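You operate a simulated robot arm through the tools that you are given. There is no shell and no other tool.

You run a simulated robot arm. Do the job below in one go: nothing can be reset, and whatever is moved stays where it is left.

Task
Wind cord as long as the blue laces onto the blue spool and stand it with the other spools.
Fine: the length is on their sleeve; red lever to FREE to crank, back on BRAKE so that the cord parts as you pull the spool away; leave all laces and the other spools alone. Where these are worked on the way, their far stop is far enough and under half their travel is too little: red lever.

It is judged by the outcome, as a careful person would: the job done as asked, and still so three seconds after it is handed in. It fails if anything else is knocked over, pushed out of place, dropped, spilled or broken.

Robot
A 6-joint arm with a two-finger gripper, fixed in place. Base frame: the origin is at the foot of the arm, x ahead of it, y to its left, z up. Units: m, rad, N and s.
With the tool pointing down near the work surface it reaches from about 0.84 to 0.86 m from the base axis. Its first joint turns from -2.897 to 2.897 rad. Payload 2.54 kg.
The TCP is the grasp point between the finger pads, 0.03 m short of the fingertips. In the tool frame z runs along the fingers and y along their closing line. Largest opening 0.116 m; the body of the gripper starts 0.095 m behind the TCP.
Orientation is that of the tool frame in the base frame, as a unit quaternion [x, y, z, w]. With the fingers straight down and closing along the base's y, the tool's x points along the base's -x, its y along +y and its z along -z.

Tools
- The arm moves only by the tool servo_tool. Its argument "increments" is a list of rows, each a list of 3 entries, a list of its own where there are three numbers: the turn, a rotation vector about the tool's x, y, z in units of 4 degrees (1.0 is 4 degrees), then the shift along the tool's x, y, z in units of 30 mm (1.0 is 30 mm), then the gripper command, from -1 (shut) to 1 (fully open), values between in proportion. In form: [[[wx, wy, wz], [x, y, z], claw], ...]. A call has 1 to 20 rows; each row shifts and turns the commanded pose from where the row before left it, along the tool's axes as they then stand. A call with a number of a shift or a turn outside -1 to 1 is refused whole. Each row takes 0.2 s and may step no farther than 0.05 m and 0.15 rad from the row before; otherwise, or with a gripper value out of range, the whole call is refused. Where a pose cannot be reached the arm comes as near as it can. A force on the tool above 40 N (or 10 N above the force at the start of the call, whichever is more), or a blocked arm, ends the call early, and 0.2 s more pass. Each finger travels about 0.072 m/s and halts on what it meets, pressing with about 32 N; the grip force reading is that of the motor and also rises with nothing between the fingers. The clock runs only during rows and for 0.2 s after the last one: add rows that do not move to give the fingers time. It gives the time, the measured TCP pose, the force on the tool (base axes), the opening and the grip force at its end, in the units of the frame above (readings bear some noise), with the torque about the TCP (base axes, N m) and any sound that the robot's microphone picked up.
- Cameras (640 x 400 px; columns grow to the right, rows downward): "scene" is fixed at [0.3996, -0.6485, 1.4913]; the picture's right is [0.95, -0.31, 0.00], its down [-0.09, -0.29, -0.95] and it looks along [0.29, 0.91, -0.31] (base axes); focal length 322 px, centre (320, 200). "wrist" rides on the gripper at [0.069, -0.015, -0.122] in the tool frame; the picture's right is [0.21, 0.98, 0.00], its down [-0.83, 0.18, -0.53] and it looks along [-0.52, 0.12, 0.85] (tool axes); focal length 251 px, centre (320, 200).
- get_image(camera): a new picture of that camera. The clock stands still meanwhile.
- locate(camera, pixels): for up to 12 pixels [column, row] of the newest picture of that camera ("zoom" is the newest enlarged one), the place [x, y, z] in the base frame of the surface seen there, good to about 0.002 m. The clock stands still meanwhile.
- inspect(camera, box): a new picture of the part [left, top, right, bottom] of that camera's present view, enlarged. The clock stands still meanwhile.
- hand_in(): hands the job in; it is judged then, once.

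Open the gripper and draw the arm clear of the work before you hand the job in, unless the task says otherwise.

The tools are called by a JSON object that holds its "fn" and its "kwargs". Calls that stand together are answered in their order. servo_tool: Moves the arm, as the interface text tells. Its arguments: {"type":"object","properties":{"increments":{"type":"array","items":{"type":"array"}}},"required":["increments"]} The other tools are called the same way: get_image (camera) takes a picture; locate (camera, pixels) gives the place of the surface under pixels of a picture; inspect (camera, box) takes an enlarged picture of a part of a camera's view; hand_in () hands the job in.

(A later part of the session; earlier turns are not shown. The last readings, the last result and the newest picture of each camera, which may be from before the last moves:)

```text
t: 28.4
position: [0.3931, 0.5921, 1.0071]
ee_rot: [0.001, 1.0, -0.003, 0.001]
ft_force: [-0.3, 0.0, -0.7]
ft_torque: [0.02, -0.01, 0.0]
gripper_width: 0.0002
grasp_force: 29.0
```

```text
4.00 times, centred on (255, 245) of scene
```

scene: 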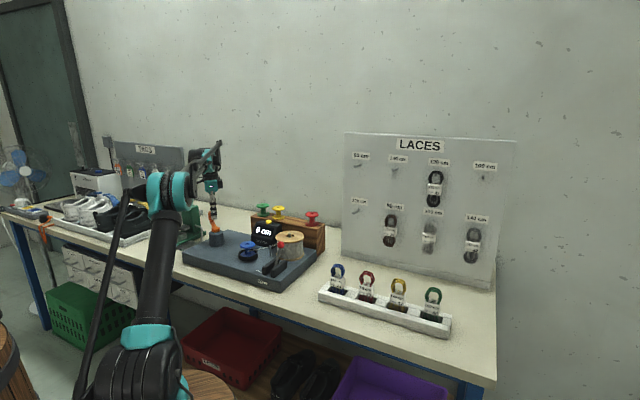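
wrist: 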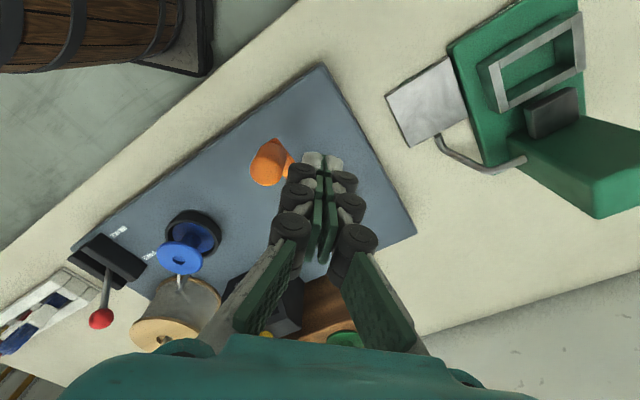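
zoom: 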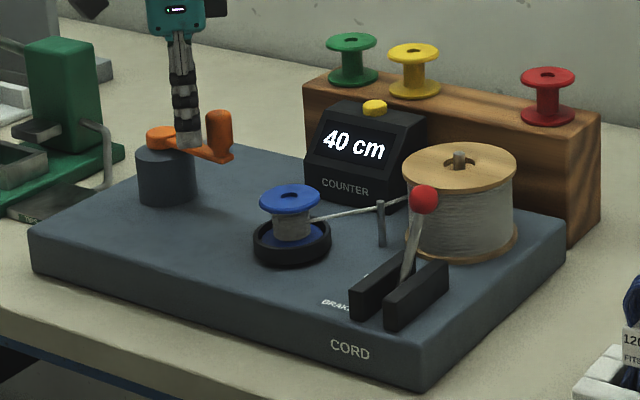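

The counter jumped to 40 cm and cord is on the spool, so counter-clockwise winds quickly. I now go in small steps, checking the counter after each.

{"fn": "servo_tool", "kwargs": {"increments": [[[0, 0, 0], [-0.429, 0.214, 0], -1], [[0, 0, 0], [-0.429, 0.214, 0], -1]]}}

{"fn": "inspect", "kwargs": {"camera": "scene", "box": [175, 195, 335, 295]}}

```text
t: 29.1
position: [0.4198, 0.604, 1.0068]
ee_rot: [0.002, 1.0, -0.002, 0.002]
ft_force: [0.8, -0.2, 0.1]
ft_torque: [0.03, 0.0, 0.0]
gripper_width: 0.0
grasp_force: 28.8
```

```text
4.00 times, centred on (255, 245) of scene
```

zoom: 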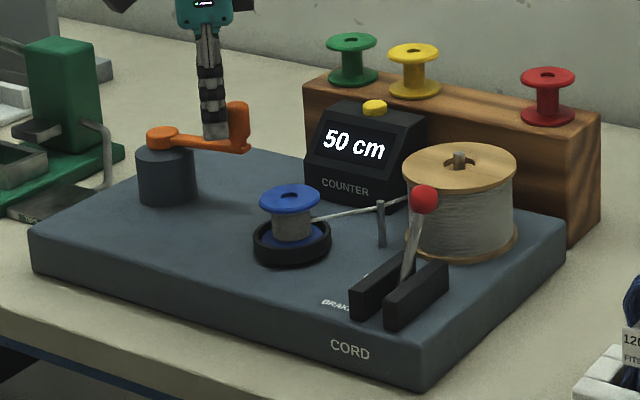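

About 10 cm per ~20° of crank. I continue 36° in half steps.

{"fn": "servo_tool", "kwargs": {"increments": [[[0, 0, 0], [-0.342, 0.336, 0], -1], [[0, 0, 0], [-0.342, 0.336, 0], -1], [[0, 0, 0], [-0.222, 0.425, 0], -1], [[0, 0, 0], [-0.222, 0.425, 0], -1]]}}

{"fn": "inspect", "kwargs": {"camera": "scene", "box": [175, 195, 335, 295]}}

```text
t: 30.1
position: [0.4533, 0.6506, 1.0064]
ee_rot: [0.002, 1.0, -0.002, 0.0]
ft_force: [0.1, 0.5, 0.0]
ft_torque: [0.02, -0.02, 0.02]
gripper_width: 0.0001
grasp_force: 28.6
```

```text
4.00 times, centred on (255, 245) of scene
```

zoom: 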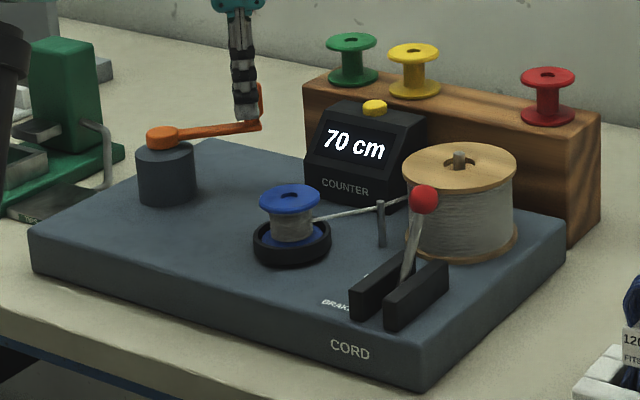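

70 cm now. Another 36°.

{"fn": "servo_tool", "kwargs": {"increments": [[[0, 0, 0], [-0.079, 0.473, 0], -1], [[0, 0, 0], [-0.079, 0.473, 0], -1], [[0, 0, 0], [0.071, 0.474, 0], -1], [[0, 0, 0], [0.071, 0.474, 0], -1]]}}

{"fn": "inspect", "kwargs": {"camera": "scene", "box": [175, 195, 335, 295]}}

```text
t: 31.1
position: [0.4554, 0.7069, 1.0066]
ee_rot: [0.002, 1.0, -0.002, 0.001]
ft_force: [-0.4, -0.3, 0.3]
ft_torque: [0.01, 0.02, -0.02]
gripper_width: 0.0
grasp_force: 28.4
```

```text
4.00 times, centred on (255, 245) of scene
```

zoom: 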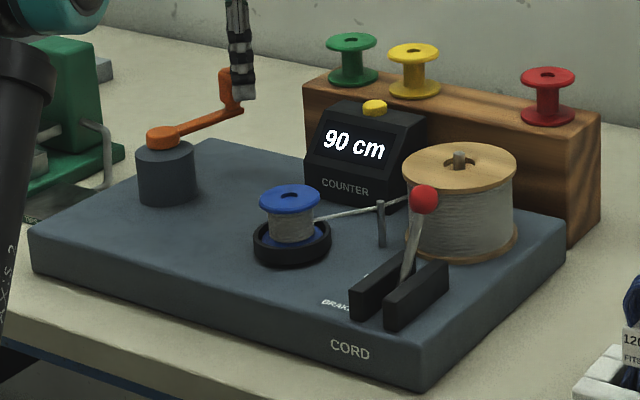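

90 cm. Now 18° only, then check.

{"fn": "servo_tool", "kwargs": {"increments": [[[0, 0, 0], [0.214, 0.429, 0], -1], [[0, 0, 0], [0.214, 0.429, 0], -1]]}}

{"fn": "inspect", "kwargs": {"camera": "scene", "box": [175, 195, 335, 295]}}

{"fn": "locate", "kwargs": {"camera": "zoom", "pixels": [[162, 130], [220, 72], [225, 72], [215, 72], [210, 72], [220, 60]]}}

```text
t: 31.6
position: [0.444, 0.7321, 1.0068]
ee_rot: [0.001, 1.0, -0.004, 0.001]
ft_force: [-0.3, -0.8, 0.0]
ft_torque: [0.0, 0.02, -0.01]
gripper_width: 0.0
grasp_force: 28.1
```

```text
4.00 times, centred on (255, 245) of scene
```

zoom: 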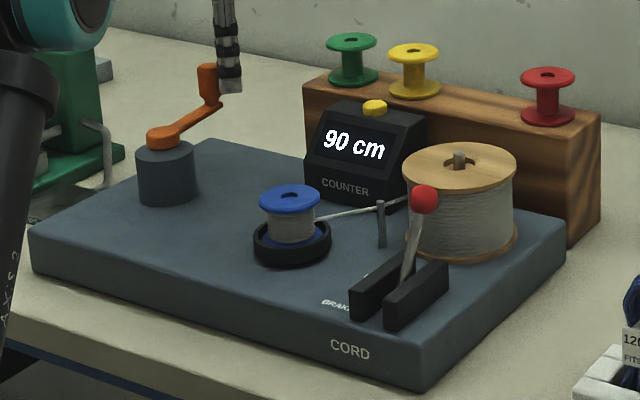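

```text
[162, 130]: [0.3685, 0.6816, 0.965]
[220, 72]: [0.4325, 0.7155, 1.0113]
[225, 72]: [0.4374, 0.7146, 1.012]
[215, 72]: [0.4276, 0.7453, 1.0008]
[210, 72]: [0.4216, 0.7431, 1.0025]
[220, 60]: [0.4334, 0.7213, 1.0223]
```

Still 90 cm; the handle is at about 55°. I now go in 4.5° steps to find where the display switches.

{"fn": "servo_tool", "kwargs": {"increments": [[[0, 0, 0], [0.147, 0.191, 0], -1]]}}

{"fn": "inspect", "kwargs": {"camera": "scene", "box": [205, 200, 285, 250]}}

```text
t: 32.0
position: [0.4381, 0.7384, 1.008]
ee_rot: [0.002, 1.0, -0.003, 0.001]
ft_force: [0.2, -0.2, 0.4]
ft_torque: [0.01, 0.0, -0.01]
gripper_width: 0.0
grasp_force: 28.5
```

```text
8.00 times, centred on (245, 225) of scene
```

zoom: 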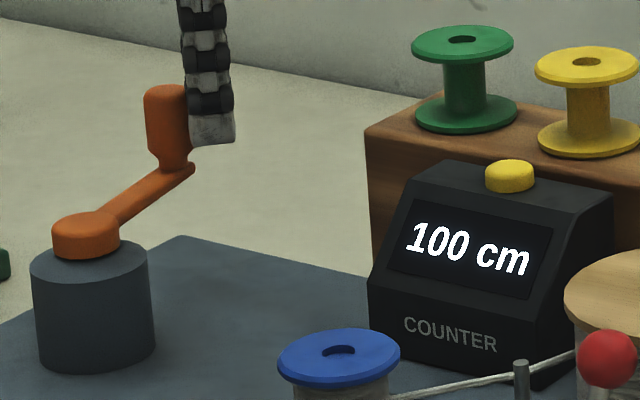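

It switched to 100 cm. I note the handle's position, then continue 13.5°.

{"fn": "locate", "kwargs": {"camera": "zoom", "pixels": [[165, 125], [147, 125], [165, 90], [85, 220], [54, 235], [118, 235]]}}

{"fn": "servo_tool", "kwargs": {"increments": [[[0, 0, 0], [0.161, 0.179, 0], -1], [[0, 0, 0], [0.175, 0.166, 0], -1], [[0, 0, 0], [0.187, 0.152, 0], -1]]}}

{"fn": "inspect", "kwargs": {"camera": "scene", "box": [205, 200, 285, 250]}}

```text
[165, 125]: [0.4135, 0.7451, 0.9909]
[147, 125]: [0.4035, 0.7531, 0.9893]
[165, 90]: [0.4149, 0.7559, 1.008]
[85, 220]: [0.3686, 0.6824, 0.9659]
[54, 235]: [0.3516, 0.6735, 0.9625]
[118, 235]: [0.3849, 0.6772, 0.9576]
```

```text
t: 32.9
position: [0.4232, 0.7549, 1.0065]
ee_rot: [0.002, 1.0, -0.002, 0.0]
ft_force: [-0.3, -0.1, 0.3]
ft_torque: [0.02, 0.0, -0.01]
gripper_width: 0.0
grasp_force: 29.1
```

```text
8.00 times, centred on (245, 225) of scene
```

zoom: 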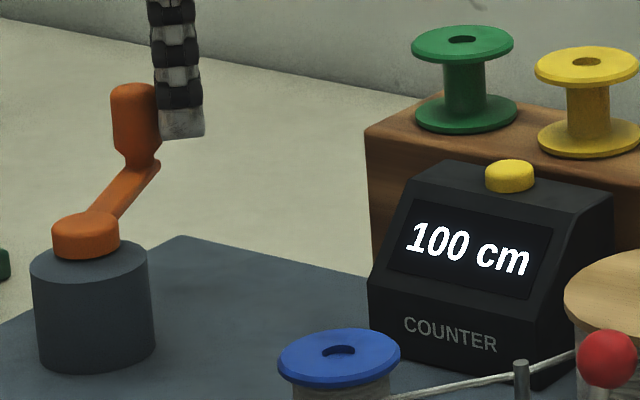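

Still 100 cm. Next 4.5° steps.

{"fn": "servo_tool", "kwargs": {"increments": [[[0, 0, 0], [0.198, 0.136, 0], -1]]}}

{"fn": "inspect", "kwargs": {"camera": "scene", "box": [205, 200, 285, 250]}}

```text
t: 33.2
position: [0.4173, 0.7578, 1.0066]
ee_rot: [0.002, 1.0, -0.003, 0.001]
ft_force: [-0.3, -0.5, 0.7]
ft_torque: [-0.01, -0.02, 0.02]
gripper_width: 0.0
grasp_force: 28.5
```

```text
8.00 times, centred on (245, 225) of scene
```

zoom: 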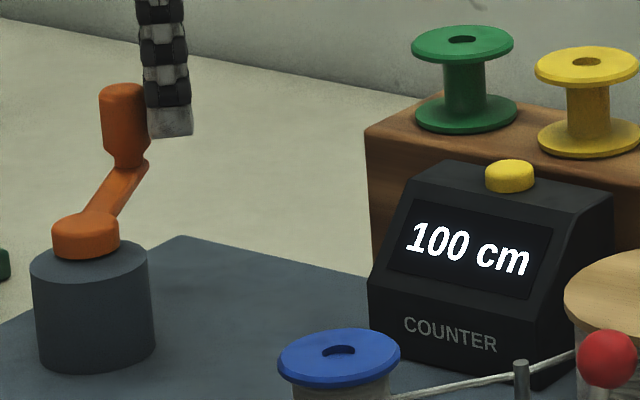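

Still 100 cm at pusher angle ≈ 58.5°. One more small step.

{"fn": "servo_tool", "kwargs": {"increments": [[[0, 0, 0], [0.209, 0.12, 0], -1]]}}

{"fn": "inspect", "kwargs": {"camera": "scene", "box": [205, 200, 285, 250]}}

```text
t: 33.6
position: [0.4096, 0.7609, 1.0066]
ee_rot: [0.001, 1.0, -0.003, 0.001]
ft_force: [-0.6, -0.7, -0.5]
ft_torque: [-0.02, 0.01, 0.05]
gripper_width: 0.0
grasp_force: 28.8
```

```text
8.00 times, centred on (245, 225) of scene
```

zoom: 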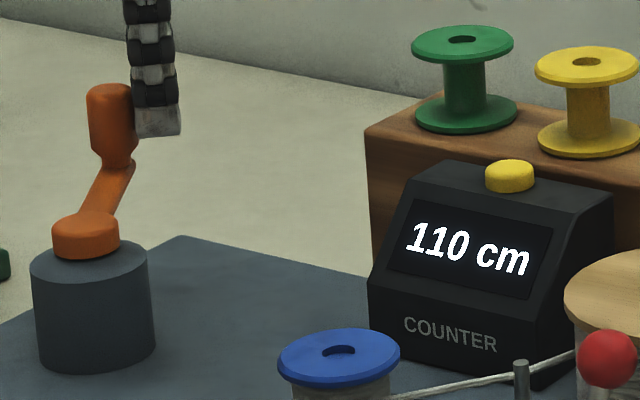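

110 cm. I locate the handle to get its angle.

{"fn": "locate", "kwargs": {"camera": "zoom", "pixels": [[110, 125], [90, 125], [131, 125], [110, 90], [84, 222]]}}

{"fn": "servo_tool", "kwargs": {"increments": [[[0, 0, 0], [0.217, 0.104, 0], -1], [[0, 0, 0], [0.225, 0.086, 0], -1], [[0, 0, 0], [0.116, 0.035, 0], -1]]}}

{"fn": "inspect", "kwargs": {"camera": "scene", "box": [205, 200, 285, 250]}}

```text
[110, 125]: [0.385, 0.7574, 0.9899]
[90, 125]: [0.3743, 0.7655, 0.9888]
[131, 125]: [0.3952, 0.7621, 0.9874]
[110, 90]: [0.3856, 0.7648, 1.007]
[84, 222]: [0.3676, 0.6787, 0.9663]
```

```text
t: 34.5
position: [0.3941, 0.7681, 1.0063]
ee_rot: [0.002, 1.0, -0.003, 0.001]
ft_force: [-0.2, -0.1, 0.6]
ft_torque: [0.01, 0.04, -0.02]
gripper_width: 0.0001
grasp_force: 28.0
```

```text
8.00 times, centred on (245, 225) of scene
```

zoom: 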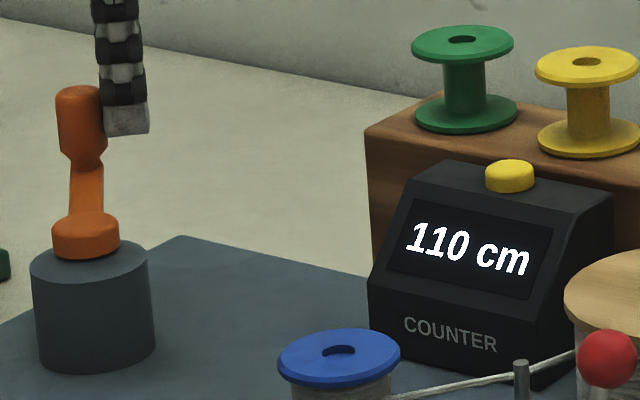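

The 10 cm steps are ~20.5° apart, next switch expected at pusher ≈ 82° (now 74°). Small steps on.

{"fn": "servo_tool", "kwargs": {"increments": [[[0, 0, 0], [0.235, 0.056, 0], -1]]}}

{"fn": "inspect", "kwargs": {"camera": "scene", "box": [205, 200, 285, 250]}}

```text
t: 34.9
position: [0.3863, 0.7702, 1.0064]
ee_rot: [0.002, 1.0, -0.002, 0.001]
ft_force: [-0.6, 0.4, 0.4]
ft_torque: [-0.02, 0.02, 0.01]
gripper_width: 0.0
grasp_force: 28.8
```

```text
8.00 times, centred on (245, 225) of scene
```

zoom: 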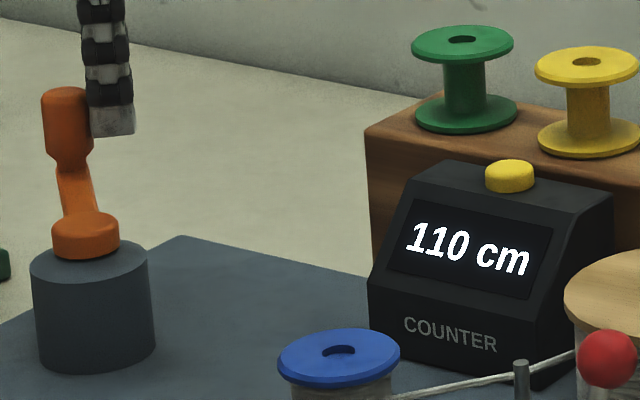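

Still 110 cm, pusher at ≈79°. A 3° step.

{"fn": "servo_tool", "kwargs": {"increments": [[[0, 0, 0], [0.158, 0.03, 0], -1]]}}

{"fn": "inspect", "kwargs": {"camera": "scene", "box": [205, 200, 285, 250]}}

```text
t: 35.2
position: [0.382, 0.7701, 1.0075]
ee_rot: [0.002, 1.0, -0.003, 0.001]
ft_force: [0.5, -0.5, -0.5]
ft_torque: [-0.02, -0.01, 0.0]
gripper_width: 0.0
grasp_force: 28.3
```

```text
8.00 times, centred on (245, 225) of scene
```

zoom: 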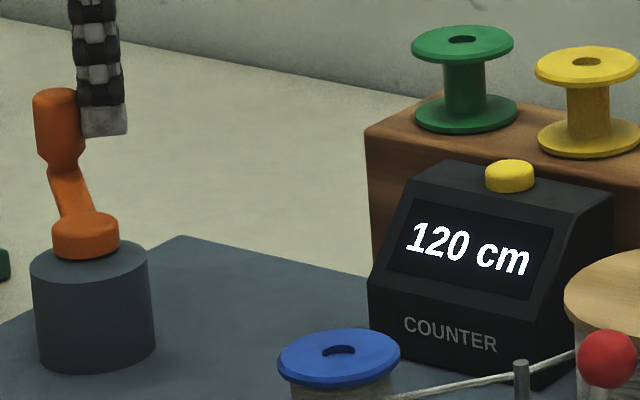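

120 cm shows. I measure the handle angle here before deciding on the final fine nudge.

{"fn": "locate", "kwargs": {"camera": "zoom", "pixels": [[57, 125], [36, 125], [78, 125], [57, 93], [84, 222]]}}

```text
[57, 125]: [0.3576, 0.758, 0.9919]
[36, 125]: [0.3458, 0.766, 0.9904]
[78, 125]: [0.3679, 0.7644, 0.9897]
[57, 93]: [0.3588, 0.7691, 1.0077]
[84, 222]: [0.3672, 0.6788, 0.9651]
```

The handle is at about 97°, just past the switch to 120. I nudge 5° more to sit safely within the 120 band.

{"fn": "servo_tool", "kwargs": {"increments": [[[0, 0, 0], [0.134, 0.013, 0], -1], [[0, 0, 0], [0.133, 0.01, 0], -1]]}}

{"fn": "inspect", "kwargs": {"camera": "scene", "box": [205, 200, 285, 250]}}

```text
t: 35.9
position: [0.3731, 0.7716, 1.0062]
ee_rot: [0.003, 1.0, -0.003, 0.0]
ft_force: [-0.5, 0.7, 0.7]
ft_torque: [-0.04, 0.0, -0.01]
gripper_width: 0.0001
grasp_force: 28.0
```

```text
8.00 times, centred on (245, 225) of scene
```

zoom: 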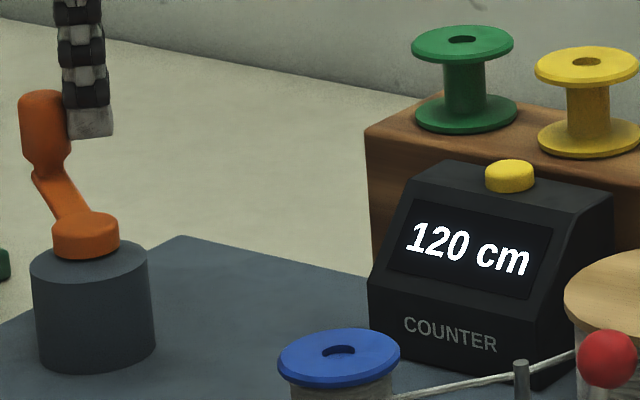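

Counter at 120 cm. I back the fingers away from the handle, rise, and locate the lever knob at FREE.

{"fn": "servo_tool", "kwargs": {"increments": [[[0, 0, 0], [-0.3, 0, 0], -1], [[0, 0, 0], [-0.3, 0, -0.3], -1], [[0, 0, 0], [0, 0, -1], -1], [[0, 0, 0], [0, 0, -1], -1], [[0, 0, 0], [0, 0, -1], -1]]}}

{"fn": "inspect", "kwargs": {"camera": "scene", "box": [235, 215, 315, 275]}}

{"fn": "locate", "kwargs": {"camera": "zoom", "pixels": [[427, 175], [427, 155], [410, 175], [445, 175], [410, 250], [400, 300], [400, 130], [427, 120], [400, 200], [355, 195], [400, 115], [475, 110]]}}

```text
t: 37.0
position: [0.3921, 0.7702, 1.1056]
ee_rot: [0.002, 1.0, -0.002, 0.001]
ft_force: [-1.1, -0.5, -0.1]
ft_torque: [0.06, 0.0, -0.02]
gripper_width: 0.0
grasp_force: 28.2
```

```text
6.67 times, centred on (275, 245) of scene
```

zoom: 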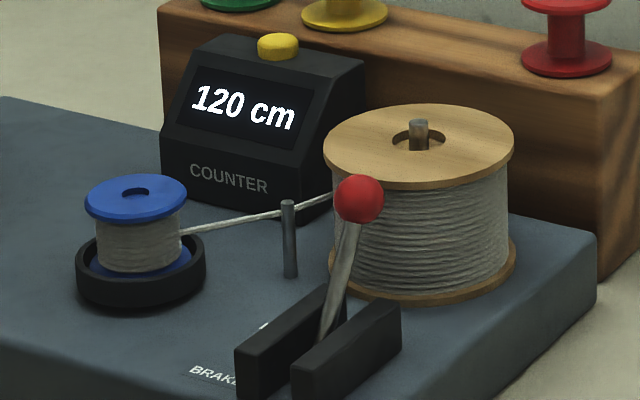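

```text
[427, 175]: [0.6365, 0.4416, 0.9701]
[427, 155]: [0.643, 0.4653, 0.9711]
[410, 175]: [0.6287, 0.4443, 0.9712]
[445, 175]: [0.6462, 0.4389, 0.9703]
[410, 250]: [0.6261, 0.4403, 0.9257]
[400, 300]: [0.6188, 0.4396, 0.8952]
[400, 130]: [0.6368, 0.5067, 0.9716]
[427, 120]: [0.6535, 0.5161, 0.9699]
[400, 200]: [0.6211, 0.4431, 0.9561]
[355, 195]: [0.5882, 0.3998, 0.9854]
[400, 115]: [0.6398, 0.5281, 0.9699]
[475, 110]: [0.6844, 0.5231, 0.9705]
```

Knob centre is at about (0.590,0.413,0.978) with only ~18 mm gap to the supply reel, so I'll grip it from the sides. I travel above it at z 1.1 and then turn the tool 45° so the fingers close across the slot.

{"fn": "servo_tool", "kwargs": {"increments": [[[0, 0, 0], [-0.55, -0.99, 0], -1], [[0, 0, 0], [-0.55, -0.99, 0], -1], [[0, 0, 0], [-0.55, -0.99, 0], -0.1], [[0, 0, 0], [-0.55, -0.99, 0], -0.1], [[0, 0, 0], [-0.55, -0.99, 0], -0.1], [[0, 0, 0], [-0.55, -0.99, 0], -0.1], [[0, 0, 0], [-0.55, -0.99, 0], -0.1], [[0, 0, 0], [-0.55, -0.99, 0], -0.1], [[0, 0, 0], [-0.55, -0.99, 0], -0.1], [[0, 0, 0], [-0.55, -0.99, 0], -0.1], [[0, 0, 0], [-0.55, -0.99, 0], -0.1], [[0, 0, 0], [-0.55, -0.99, 0], -0.1]]}}

{"fn": "servo_tool", "kwargs": {"increments": [[[0, 0, -1], [0, 0, 0], -0.1], [[0, 0, -1], [0, 0, 0], -0.1], [[0, 0, -1], [0, 0, 0], -0.1], [[0, 0, -1], [0, 0, 0], -0.1], [[0, 0, -1], [0, 0, 0], -0.1], [[0, 0, -1], [0, 0, 0], -0.1], [[0, 0, -1], [0, 0, 0], -0.1], [[0, 0, -1], [0, 0, 0], -0.1], [[0, 0, -1], [0, 0, 0], -0.1], [[0, 0, -1], [0, 0, 0], -0.1], [[0, 0, -1], [0, 0, 0], -0.1]]}}

{"fn": "get_image", "kwargs": {"camera": "wrist"}}

{"fn": "inspect", "kwargs": {"camera": "scene", "box": [235, 190, 335, 265]}}

```text
t: 39.6
position: [0.5873, 0.4143, 1.1086]
ee_rot: [0.002, 1.0, -0.003, 0.0]
ft_force: [0.5, 0.2, 0.0]
ft_torque: [-0.04, -0.01, -0.03]
gripper_width: 0.0522
grasp_force: 0.1
```

```text
t: 42.0
position: [0.5871, 0.4144, 1.1078]
ee_rot: [-0.373, 0.928, -0.003, 0.0]
ft_force: [-0.4, 0.6, -1.0]
ft_torque: [-0.03, -0.01, 0.0]
gripper_width: 0.0523
grasp_force: 0.0
```

```text
taken
```

wrist: 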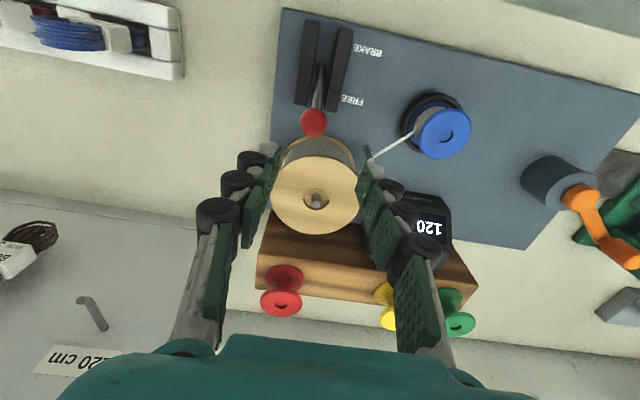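

```text
5.33 times, centred on (285, 228) of scene
```

zoom: 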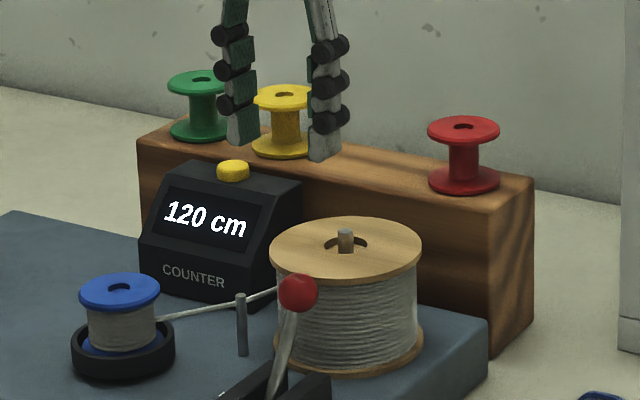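

Tool y now lies across the slot. I refine the knob's position from the wrist picture at (314,122).

{"fn": "locate", "kwargs": {"camera": "wrist", "pixels": [[314, 124], [302, 122], [326, 122], [314, 111], [314, 134], [315, 198], [285, 165], [442, 135], [460, 130]]}}

```text
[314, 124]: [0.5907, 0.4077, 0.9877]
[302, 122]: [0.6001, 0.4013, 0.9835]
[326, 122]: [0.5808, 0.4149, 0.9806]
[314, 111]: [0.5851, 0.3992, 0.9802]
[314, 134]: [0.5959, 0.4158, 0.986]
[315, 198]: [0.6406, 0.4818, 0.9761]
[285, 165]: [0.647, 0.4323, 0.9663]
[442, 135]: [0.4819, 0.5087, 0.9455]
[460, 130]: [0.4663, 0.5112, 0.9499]
```

Knob centre ≈ (0.591,0.409,0.977). I shift 6.5 mm sideways, descend to TCP z 0.992 and close on the knob.

{"fn": "servo_tool", "kwargs": {"increments": [[[0, 0, 0], [0.03, -0.22, 0.4], -0.1], [[0, 0, 0], [0, 0, 0.9], -0.1], [[0, 0, 0], [0, 0, 0.9], -0.1], [[0, 0, 0], [0, 0, 0.9], -0.1], [[0, 0, 0], [0, 0, 0.75], -0.1], [[0, 0, 0], [0, 0, 0], -0.5], [[0, 0, 0], [0, 0, 0], -1], [[0, 0, 0], [0, 0, 0], -1]]}}

{"fn": "inspect", "kwargs": {"camera": "scene", "box": [235, 190, 335, 265]}}

```text
t: 43.9
position: [0.5921, 0.4085, 0.9915]
ee_rot: [-0.373, 0.928, -0.003, 0.001]
ft_force: [-2.0, -1.8, -7.3]
ft_torque: [0.08, -0.1, -0.04]
gripper_width: 0.0261
grasp_force: 45.4
```

```text
5.33 times, centred on (285, 228) of scene
```

zoom: 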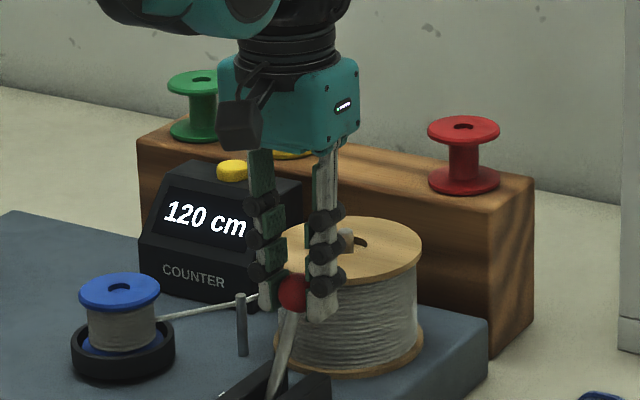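

The knob is held (0.026 m). I draw it to the front, toward BRAKE, following the small rise of its arc.

{"fn": "servo_tool", "kwargs": {"increments": [[[0, 0, 0], [0.35, 0, -0.12], -1], [[0, 0, 0], [0.35, 0, -0.1], -1], [[0, 0, 0], [0.35, 0, -0.06], -1], [[0, 0, 0], [0.35, 0, -0.02], -1], [[0, 0, 0], [0.35, 0, 0.02], -1], [[0, 0, 0], [0.35, 0, 0.06], -1], [[0, 0, 0], [0.35, 0, 0.1], -1], [[0, 0, 0], [0.3, 0, 0.1], -1]]}}

{"fn": "inspect", "kwargs": {"camera": "scene", "box": [235, 190, 335, 265]}}

```text
t: 45.6
position: [0.5314, 0.3521, 0.9938]
ee_rot: [-0.373, 0.928, -0.003, 0.0]
ft_force: [0.0, -0.1, 0.5]
ft_torque: [0.03, 0.01, 0.0]
gripper_width: 0.0001
grasp_force: 28.6
```

```text
5.33 times, centred on (285, 228) of scene
```

zoom: 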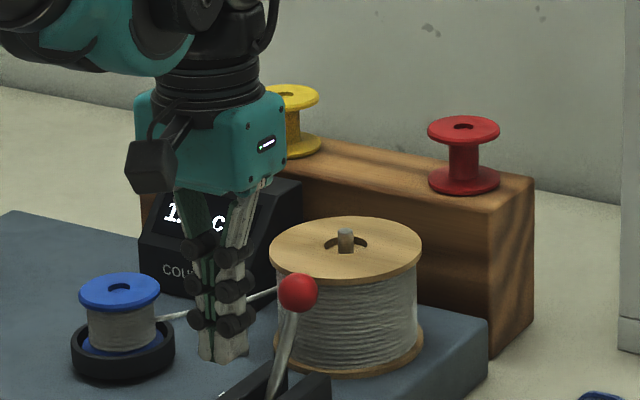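

The knob slipped out of the side grip: the lever stayed at FREE. I'll instead put one finger behind the knob (fingers closing along the slot), so I rise and turn the tool 90°.

{"fn": "servo_tool", "kwargs": {"increments": [[[0, 0, 0], [0.1, 0, -0.9], -1], [[0, 0, 0], [0, 0, -0.9], -1], [[0, 0, 0], [0, 0, -0.9], -1], [[0, 0, 0], [0, 0, -0.9], -1], [[0, 0, 1], [0, 0, 0], -0.3], [[0, 0, 1], [0, 0, 0], -0.3], [[0, 0, 1], [0, 0, 0], -0.3], [[0, 0, 1], [0, 0, 0], -0.3], [[0, 0, 1], [0, 0, 0], -0.3], [[0, 0, 1], [0, 0, 0], -0.3], [[0, 0, 1], [0, 0, 0], -0.3], [[0, 0, 1], [0, 0, 0], -0.3], [[0, 0, 1], [0, 0, 0], -0.3], [[0, 0, 1], [0, 0, 0], -0.3], [[0, 0, 1], [0, 0, 0], -0.3], [[0, 0, 1], [0, 0, 0], -0.3], [[0, 0, 1], [0, 0, 0], -0.3]]}}

{"fn": "servo_tool", "kwargs": {"increments": [[[0, 0, 1], [0, 0, 0], -0.3], [[0, 0, 1], [0, 0, 0], -0.3], [[0, 0, 1], [0, 0, 0], -0.3], [[0, 0, 1], [0, 0, 0], -0.3], [[0, 0, 1], [0, 0, 0], -0.3], [[0, 0, 1], [0, 0, 0], -0.3], [[0, 0, 1], [0, 0, 0], -0.3], [[0, 0, 1], [0, 0, 0], -0.3], [[0, 0, 1], [0, 0, 0], -0.3], [[0, 0, 0.3], [0, 0, 0], -0.3]]}}

{"fn": "get_image", "kwargs": {"camera": "wrist"}}

{"fn": "inspect", "kwargs": {"camera": "scene", "box": [235, 190, 335, 290]}}

```text
t: 49.2
position: [0.5294, 0.3497, 1.1012]
ee_rot: [0.072, 0.997, -0.002, 0.001]
ft_force: [0.0, 0.0, -0.9]
ft_torque: [0.0, -0.03, 0.04]
gripper_width: 0.0407
grasp_force: 0.1
```

```text
t: 51.5
position: [0.5297, 0.3506, 1.1021]
ee_rot: [0.386, 0.923, -0.001, 0.003]
ft_force: [0.2, 0.6, -0.7]
ft_torque: [0.02, -0.01, 0.03]
gripper_width: 0.0406
grasp_force: 0.0
```

```text
taken
```

wrist: 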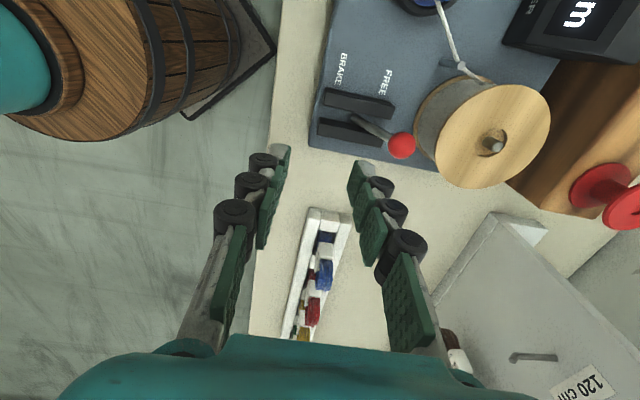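

```text
4.00 times, centred on (285, 240) of scene
```

zoom: 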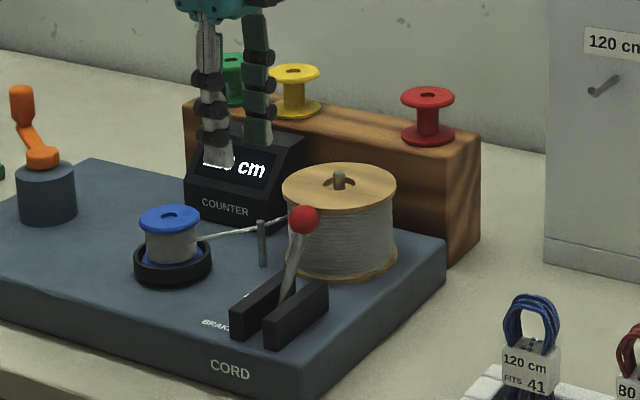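

Tool y now points along the slot. I locate the knob (401,145) and the near reel edge in this view.

{"fn": "inspect", "kwargs": {"camera": "wrist", "box": [340, 70, 500, 190]}}

{"fn": "locate", "kwargs": {"camera": "wrist", "pixels": [[401, 146], [390, 146], [413, 146], [401, 135], [401, 157], [440, 150], [445, 140], [445, 165], [438, 160], [493, 143], [545, 110], [455, 180]]}}

```text
3.33 times, centred on (420, 130) of wrist
```

zoom: 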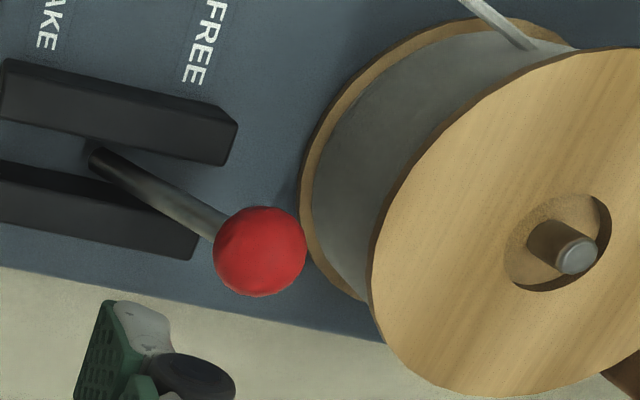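

```text
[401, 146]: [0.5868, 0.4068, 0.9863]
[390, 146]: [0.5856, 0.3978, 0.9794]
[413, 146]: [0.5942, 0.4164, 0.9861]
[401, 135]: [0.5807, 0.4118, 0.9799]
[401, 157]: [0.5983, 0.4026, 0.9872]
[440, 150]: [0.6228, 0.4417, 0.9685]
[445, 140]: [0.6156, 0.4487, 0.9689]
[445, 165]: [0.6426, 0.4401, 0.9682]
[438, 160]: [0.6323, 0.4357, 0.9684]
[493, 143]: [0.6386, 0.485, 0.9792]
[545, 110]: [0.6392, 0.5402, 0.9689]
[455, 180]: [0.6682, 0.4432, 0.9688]
```

Knob centre ≈ (0.590,0.408,0.976) and the reel edge is ~38 mm behind it, so a 10 mm finger fits at 41 mm opening. I move over the knob and descend part way.

{"fn": "servo_tool", "kwargs": {"increments": [[[0, 0, 0], [-0.02, 0.92, 0], -0.3], [[0, 0, 0], [-0.02, 0.92, 0], -0.3], [[0, 0, 0], [-0.01, 0.93, 0], -0.3], [[0, 0, 0], [0, 0, 0.9], -0.3], [[0, 0, 0], [0, 0, 0.9], -0.3], [[0, 0, 0], [0, 0, 0.5], -0.3]]}}

{"fn": "inspect", "kwargs": {"camera": "scene", "box": [235, 190, 335, 265]}}

{"fn": "inspect", "kwargs": {"camera": "wrist", "box": [220, 60, 460, 220]}}

```text
t: 52.9
position: [0.59, 0.4072, 1.0306]
ee_rot: [0.387, 0.922, -0.002, 0.002]
ft_force: [-0.3, -1.0, -1.0]
ft_torque: [0.04, 0.04, 0.01]
gripper_width: 0.0407
grasp_force: 0.1
```

```text
5.33 times, centred on (285, 228) of scene
```

zoom: 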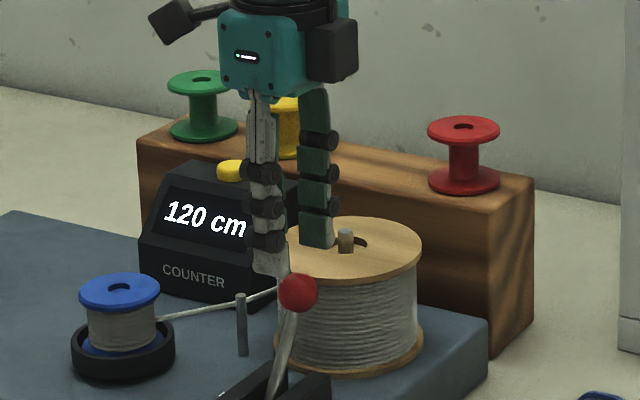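

```text
2.50 times, centred on (340, 140) of wrist
```

zoom: 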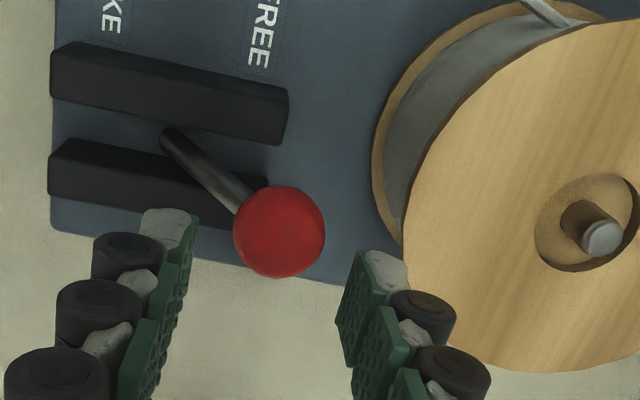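

The knob sits centred between the fingers with the rear finger clear of the reel. I descend to TCP z 1.000, close on the knob and draw it to the front.

{"fn": "servo_tool", "kwargs": {"increments": [[[0, 0, 0], [0, 0, 0.5], -0.3], [[0, 0, 0], [0, 0, 0.5], -0.3], [[0, 0, 0], [0, 0, 0], -1], [[0, 0, 0], [0, 0, 0], -1], [[0, 0, 0], [0, 0, 0], -1]]}}

{"fn": "servo_tool", "kwargs": {"increments": [[[0, 0, 0], [0, -0.2, 0], -1], [[0, 0, 0], [0, -0.3, 0], -1], [[0, 0, 0], [0, -0.3, 0], -1], [[0, 0, 0], [0, -0.3, 0], -1]]}}

{"fn": "inspect", "kwargs": {"camera": "scene", "box": [235, 190, 335, 265]}}

```text
t: 54.0
position: [0.5909, 0.4062, 1.0015]
ee_rot: [0.386, 0.923, -0.001, 0.002]
ft_force: [10.1, 8.2, 12.6]
ft_torque: [0.48, -0.47, -0.01]
gripper_width: 0.0257
grasp_force: 44.3
```

```text
t: 54.4
position: [0.5909, 0.4059, 1.003]
ee_rot: [0.386, 0.923, 0.0, 0.003]
ft_force: [0.8, 2.4, -0.3]
ft_torque: [0.1, -0.24, 0.01]
gripper_width: 0.0258
grasp_force: 45.1
stopped in row 1: the force on the tool passed its limit at 47 N (the readings are from after the stop); the commanded pose is now the measured one
```

```text
5.33 times, centred on (285, 228) of scene
```

zoom: 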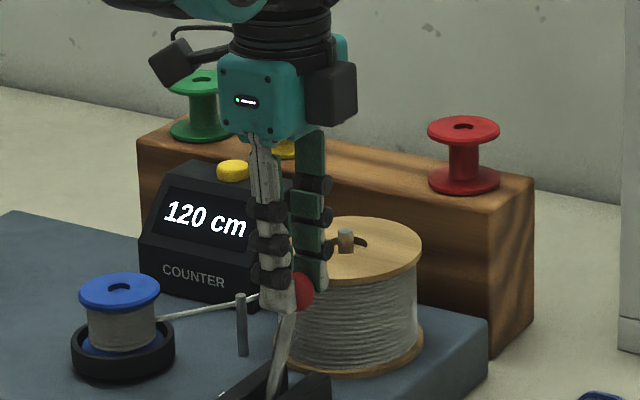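

Even 6 mm horizontally tripped 47 N; with a tight grip the knob's arc also needs upward motion (~25° tilt). I try small steps along the arc's tangent.

{"fn": "servo_tool", "kwargs": {"increments": [[[0, 0, 0], [0, -0.045, -0.02], -1], [[0, 0, 0], [0, -0.045, -0.02], -1], [[0, 0, 0], [0, -0.045, -0.02], -1], [[0, 0, 0], [0, -0.045, -0.02], -1], [[0, 0, 0], [0, -0.045, -0.02], -1], [[0, 0, 0], [0, -0.045, -0.02], -1]]}}

{"fn": "inspect", "kwargs": {"camera": "scene", "box": [235, 190, 335, 265]}}

```text
t: 55.8
position: [0.5821, 0.4012, 1.0064]
ee_rot: [0.386, 0.923, 0.0, 0.003]
ft_force: [10.9, 11.8, 25.7]
ft_torque: [0.71, -0.49, 0.04]
gripper_width: 0.0266
grasp_force: 44.8
```

```text
5.33 times, centred on (285, 228) of scene
```

zoom: 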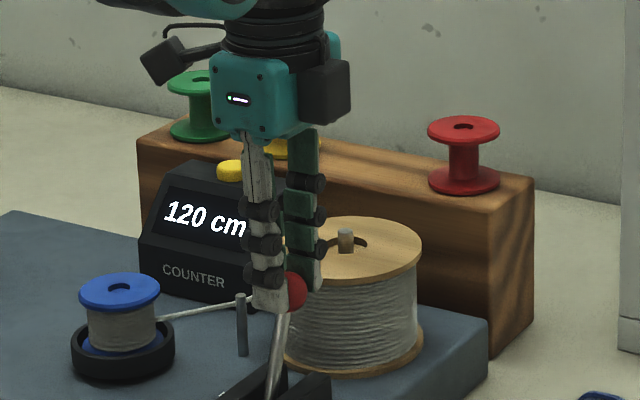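

The lever is moving: 10 mm forward, with a 26 N upward push on the tool. I continue with a little more rise.

{"fn": "servo_tool", "kwargs": {"increments": [[[0, 0, 0], [0, 0, -0.05], -1], [[0, 0, 0], [0, -0.06, -0.03], -1], [[0, 0, 0], [0, -0.06, -0.03], -1], [[0, 0, 0], [0, -0.06, -0.02], -1], [[0, 0, 0], [0, -0.06, -0.02], -1], [[0, 0, 0], [0, -0.06, -0.02], -1], [[0, 0, 0], [0, -0.06, -0.01], -1]]}}

{"fn": "inspect", "kwargs": {"camera": "scene", "box": [235, 190, 335, 265]}}

```text
t: 57.4
position: [0.5756, 0.3929, 1.0111]
ee_rot: [0.386, 0.922, 0.0, 0.002]
ft_force: [-1.2, -3.8, -27.3]
ft_torque: [0.21, -0.12, -0.01]
gripper_width: 0.0265
grasp_force: 45.3
```

```text
5.33 times, centred on (285, 228) of scene
```

zoom: 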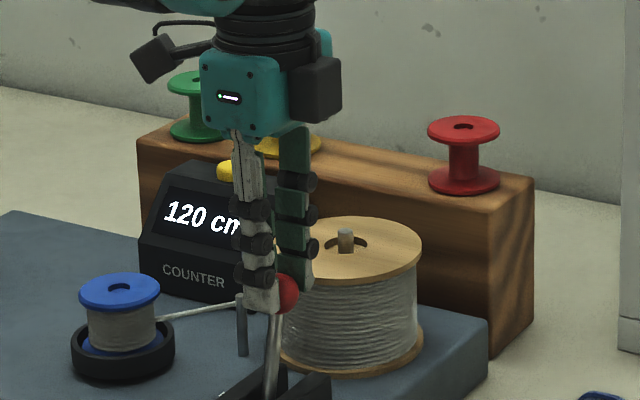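

Now the vertical force flipped (−27 N), so the mismatch is just from the tight grip. I loosen slightly to 0.032 m and let the rear finger push the knob forward.

{"fn": "servo_tool", "kwargs": {"increments": [[[0, 0, 0], [0, 0, 0.05], -0.45], [[0, 0, 0], [0, 0, 0], -0.45], [[0, 0, 0], [0, -0.15, 0], -0.45], [[0, 0, 0], [0, -0.2, 0], -0.45], [[0, 0, 0], [0, -0.2, 0], -0.45], [[0, 0, 0], [0, -0.2, 0], -0.45], [[0, 0, 0], [0, -0.2, 0.05], -0.45], [[0, 0, 0], [0, -0.2, 0.05], -0.45]]}}

{"fn": "inspect", "kwargs": {"camera": "scene", "box": [235, 190, 335, 265]}}

```text
t: 59.2
position: [0.5502, 0.3667, 1.0073]
ee_rot: [0.386, 0.923, 0.0, 0.003]
ft_force: [0.4, 0.0, -0.8]
ft_torque: [-0.02, 0.01, 0.04]
gripper_width: 0.0317
grasp_force: 0.0
```

```text
5.33 times, centred on (285, 228) of scene
```

zoom: 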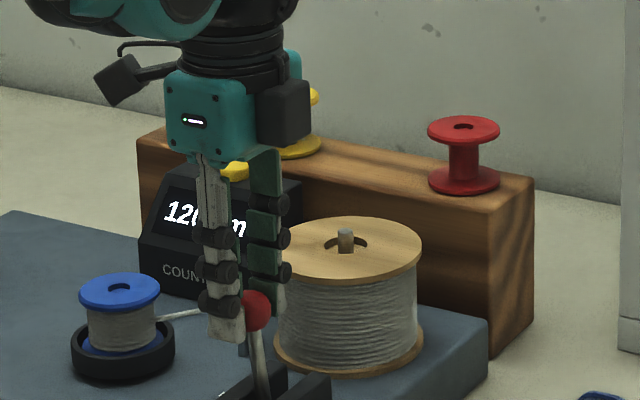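

Pushing freely now. Continuing to the BRAKE stop, lowering a bit as the knob comes down its arc.

{"fn": "servo_tool", "kwargs": {"increments": [[[0, 0, 0], [0, -0.2, 0.08], -0.45], [[0, 0, 0], [0, -0.2, 0.08], -0.45], [[0, 0, 0], [0, -0.2, 0.08], -0.45], [[0, 0, 0], [0, -0.2, 0.08], -0.45], [[0, 0, 0], [0, -0.2, 0.05], -0.45], [[0, 0, 0], [0, -0.15, 0], -0.45], [[0, 0, 0], [0, -0.15, 0], -0.45]]}}

{"fn": "inspect", "kwargs": {"camera": "scene", "box": [235, 190, 335, 265]}}

```text
t: 60.8
position: [0.5242, 0.3421, 0.9956]
ee_rot: [0.386, 0.922, 0.001, 0.003]
ft_force: [16.3, 14.8, -7.1]
ft_torque: [0.18, -0.21, -0.04]
gripper_width: 0.0459
grasp_force: 10.2
```

```text
5.33 times, centred on (285, 228) of scene
```

zoom: 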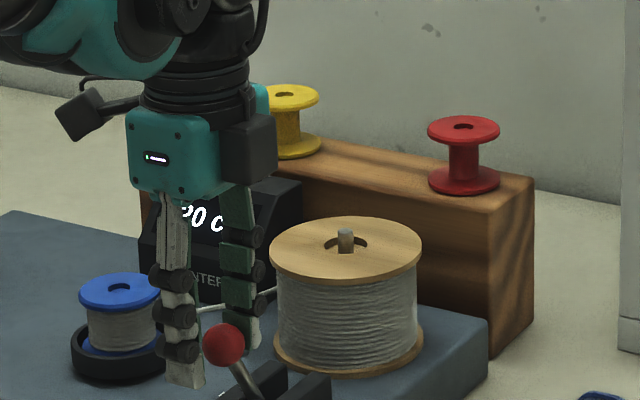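

The lever reached its BRAKE stop (22 N, fingers spread). I ease off and rise, then check it.

{"fn": "servo_tool", "kwargs": {"increments": [[[0, 0, 0], [0, 0.15, 0], 0], [[0, 0, 0], [0, 0.1, 0], 0.1], [[0, 0, 0], [0, 0, -0.5], 0.1], [[0, 0, 0], [0, 0, -1], 0.1], [[0, 0, 0], [0, 0, -1], 0.1], [[0, 0, 0], [0, 0, -1], 0.1]]}}

{"fn": "inspect", "kwargs": {"camera": "scene", "box": [175, 195, 335, 295]}}

{"fn": "get_image", "kwargs": {"camera": "wrist"}}

```text
t: 62.2
position: [0.5283, 0.3454, 1.1019]
ee_rot: [0.387, 0.922, 0.0, 0.003]
ft_force: [-0.4, -0.6, -0.1]
ft_torque: [0.01, -0.03, 0.0]
gripper_width: 0.0637
grasp_force: 0.0
```

```text
4.00 times, centred on (255, 245) of scene
```

zoom: 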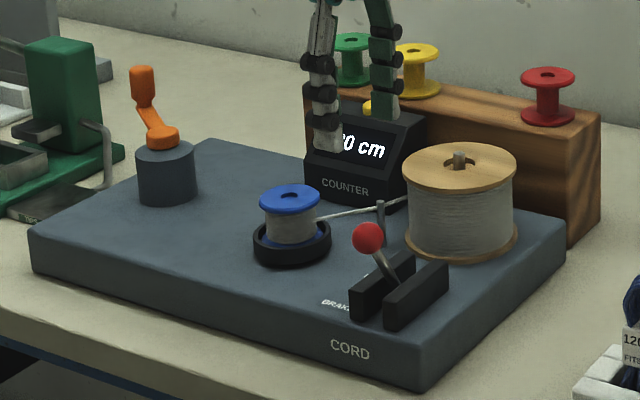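

```text
taken
```

wrist: 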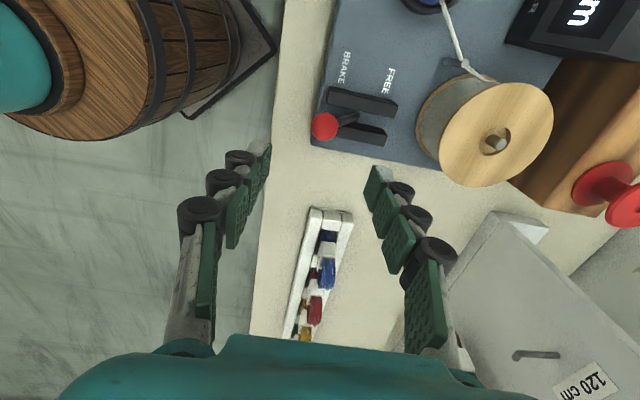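

The lever is back on BRAKE as at the start. Now I measure the blue spool's flange.

{"fn": "inspect", "kwargs": {"camera": "scene", "box": [232, 230, 280, 266]}}

{"fn": "locate", "kwargs": {"camera": "zoom", "pixels": [[224, 160], [142, 165], [305, 160], [224, 130], [224, 185], [145, 190], [224, 200], [230, 225], [140, 290], [235, 300], [335, 250], [224, 240]]}}

{"fn": "inspect", "kwargs": {"camera": "scene", "box": [245, 195, 330, 255]}}

{"fn": "locate", "kwargs": {"camera": "zoom", "pixels": [[420, 95], [440, 130], [400, 85], [480, 100], [380, 140], [540, 170], [503, 75], [503, 130], [600, 160]]}}

```text
11.11 times, centred on (256, 248) of scene
```

zoom: 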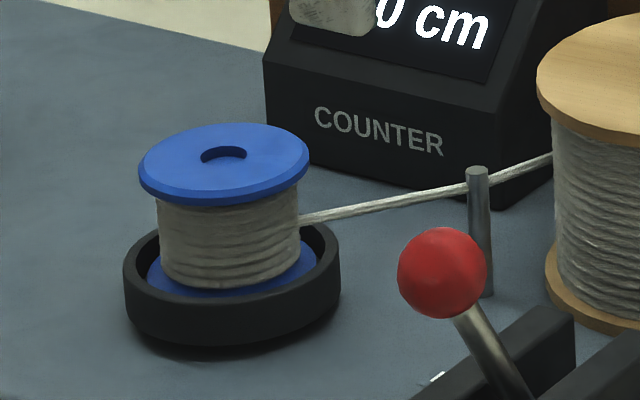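

```text
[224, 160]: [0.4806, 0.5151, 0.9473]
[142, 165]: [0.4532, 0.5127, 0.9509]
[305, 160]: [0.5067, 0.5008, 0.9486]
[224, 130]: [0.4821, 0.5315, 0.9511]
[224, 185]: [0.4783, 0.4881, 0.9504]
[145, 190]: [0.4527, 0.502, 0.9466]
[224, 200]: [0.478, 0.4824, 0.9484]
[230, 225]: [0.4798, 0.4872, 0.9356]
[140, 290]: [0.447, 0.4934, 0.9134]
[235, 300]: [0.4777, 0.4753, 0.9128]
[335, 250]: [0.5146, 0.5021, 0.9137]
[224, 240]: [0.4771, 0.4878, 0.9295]
```

```text
6.67 times, centred on (288, 225) of scene
```

zoom: 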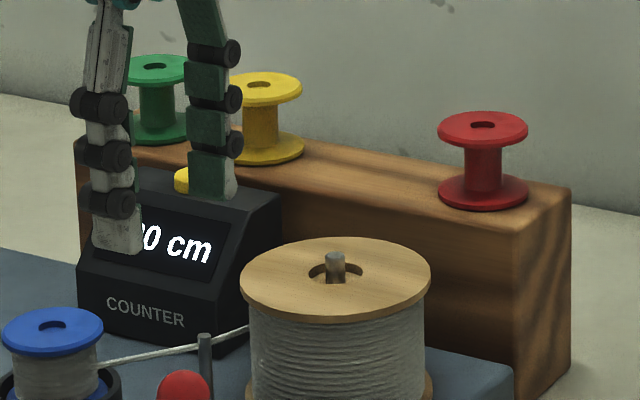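

```text
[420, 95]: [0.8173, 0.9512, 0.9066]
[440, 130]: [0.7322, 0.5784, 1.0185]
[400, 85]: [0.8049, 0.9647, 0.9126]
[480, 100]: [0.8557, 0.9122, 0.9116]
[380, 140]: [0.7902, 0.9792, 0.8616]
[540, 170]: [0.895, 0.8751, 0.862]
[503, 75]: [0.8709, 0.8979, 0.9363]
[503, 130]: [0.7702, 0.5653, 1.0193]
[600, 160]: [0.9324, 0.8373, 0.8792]
```

Blue flange centre ≈ (0.480,0.509), top z ≈ 0.950, diameter ≈ 0.055; the cup rim is at z 0.9135. I move above it at 75 mm opening.

{"fn": "servo_tool", "kwargs": {"increments": [[[0, 0, 0], [0.836, 0.449, 0], 0.3], [[0, 0, 0], [0.836, 0.449, 0], 0.3], [[0, 0, 0], [0.836, 0.449, 0], 0.3], [[0, 0, 0], [0.836, 0.449, 0], 0.3], [[0, 0, 0], [0.836, 0.449, 0], 0.3], [[0, 0, 0], [0.836, 0.449, 0], 0.3], [[0, 0, 0], [0, 0, 0.9], 0.3], [[0, 0, 0], [0, 0, 0.9], 0.3]]}}

{"fn": "get_image", "kwargs": {"camera": "wrist"}}

{"fn": "inspect", "kwargs": {"camera": "scene", "box": [215, 205, 295, 265]}}

```text
t: 64.0
position: [0.4807, 0.5105, 1.0464]
ee_rot: [0.386, 0.923, 0.0, 0.003]
ft_force: [1.0, -0.2, 0.5]
ft_torque: [0.0, -0.02, -0.01]
gripper_width: 0.0754
grasp_force: 0.1
```

```text
taken
```

wrist: 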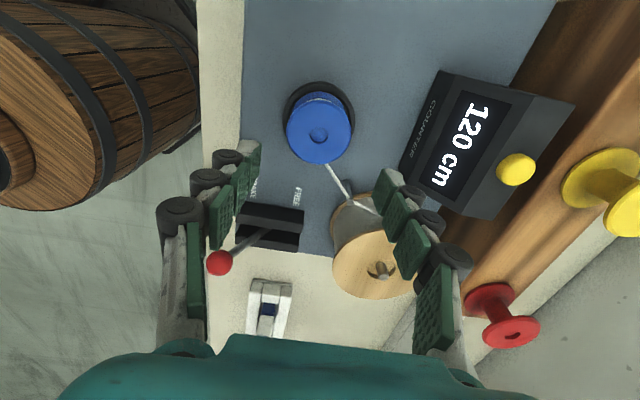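

```text
6.67 times, centred on (255, 235) of scene
```

zoom: 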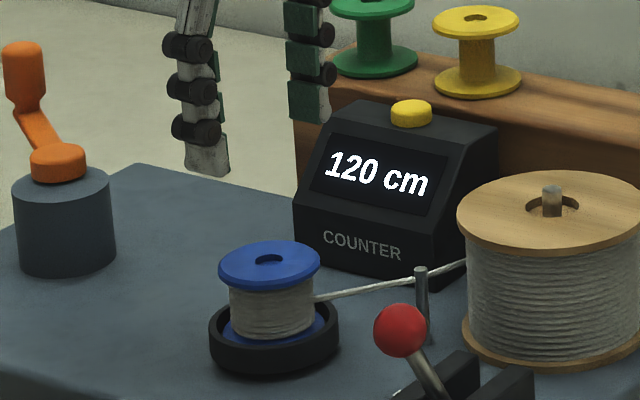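

I check the flange centre in the wrist picture: disc around (319,133).

{"fn": "locate", "kwargs": {"camera": "wrist", "pixels": [[290, 135], [349, 131], [317, 161], [322, 106], [310, 125], [330, 125], [345, 97], [588, 190], [640, 205], [495, 325], [520, 325], [560, 240]]}}

{"fn": "inspect", "kwargs": {"camera": "wrist", "box": [260, 70, 380, 170]}}

```text
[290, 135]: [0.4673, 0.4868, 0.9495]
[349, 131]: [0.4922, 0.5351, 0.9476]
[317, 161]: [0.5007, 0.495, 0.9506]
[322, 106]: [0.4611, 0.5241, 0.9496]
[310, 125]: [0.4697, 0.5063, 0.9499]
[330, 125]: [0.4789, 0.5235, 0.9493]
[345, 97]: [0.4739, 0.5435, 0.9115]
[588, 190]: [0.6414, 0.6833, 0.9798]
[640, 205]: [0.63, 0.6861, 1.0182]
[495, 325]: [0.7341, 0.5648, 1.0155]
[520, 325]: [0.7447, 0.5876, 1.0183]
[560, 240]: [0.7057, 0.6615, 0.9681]
```

```text
4.00 times, centred on (320, 120) of wrist
```

zoom: 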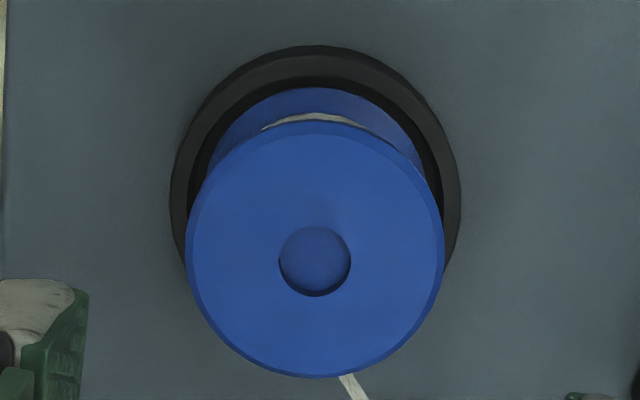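

Centre confirmed (0.480,0.510). I descend to TCP z 0.952 (fingertips 9 mm above the cup rim) and close on the flange.

{"fn": "servo_tool", "kwargs": {"increments": [[[0, 0, 0], [0, 0, 0.8], 0.3], [[0, 0, 0], [0, 0, 0.8], 0.3], [[0, 0, 0], [0, 0, 0.8], 0.3], [[0, 0, 0], [0, 0, 0.74], 0.3], [[0, 0, 0], [0, 0, 0], 0], [[0, 0, 0], [0, 0, 0], -0.3], [[0, 0, 0], [0, 0, 0], -0.6], [[0, 0, 0], [0, 0, 0], -1]]}}

{"fn": "inspect", "kwargs": {"camera": "scene", "box": [215, 205, 295, 265]}}

```text
t: 65.8
position: [0.4818, 0.5093, 0.951]
ee_rot: [0.387, 0.922, 0.0, 0.002]
ft_force: [-0.3, 0.6, -0.1]
ft_torque: [-0.01, 0.01, 0.0]
gripper_width: 0.0557
grasp_force: 31.4
```

```text
6.67 times, centred on (255, 235) of scene
```

zoom: 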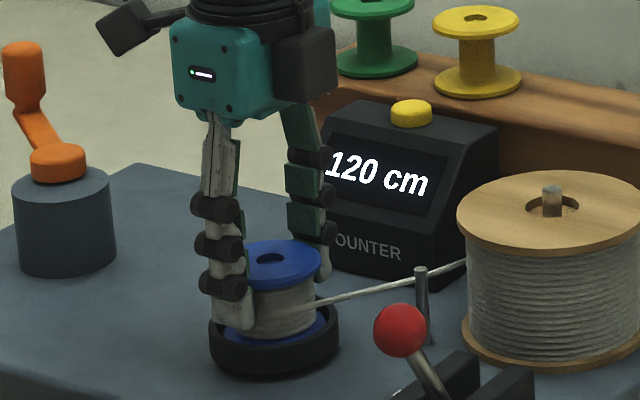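

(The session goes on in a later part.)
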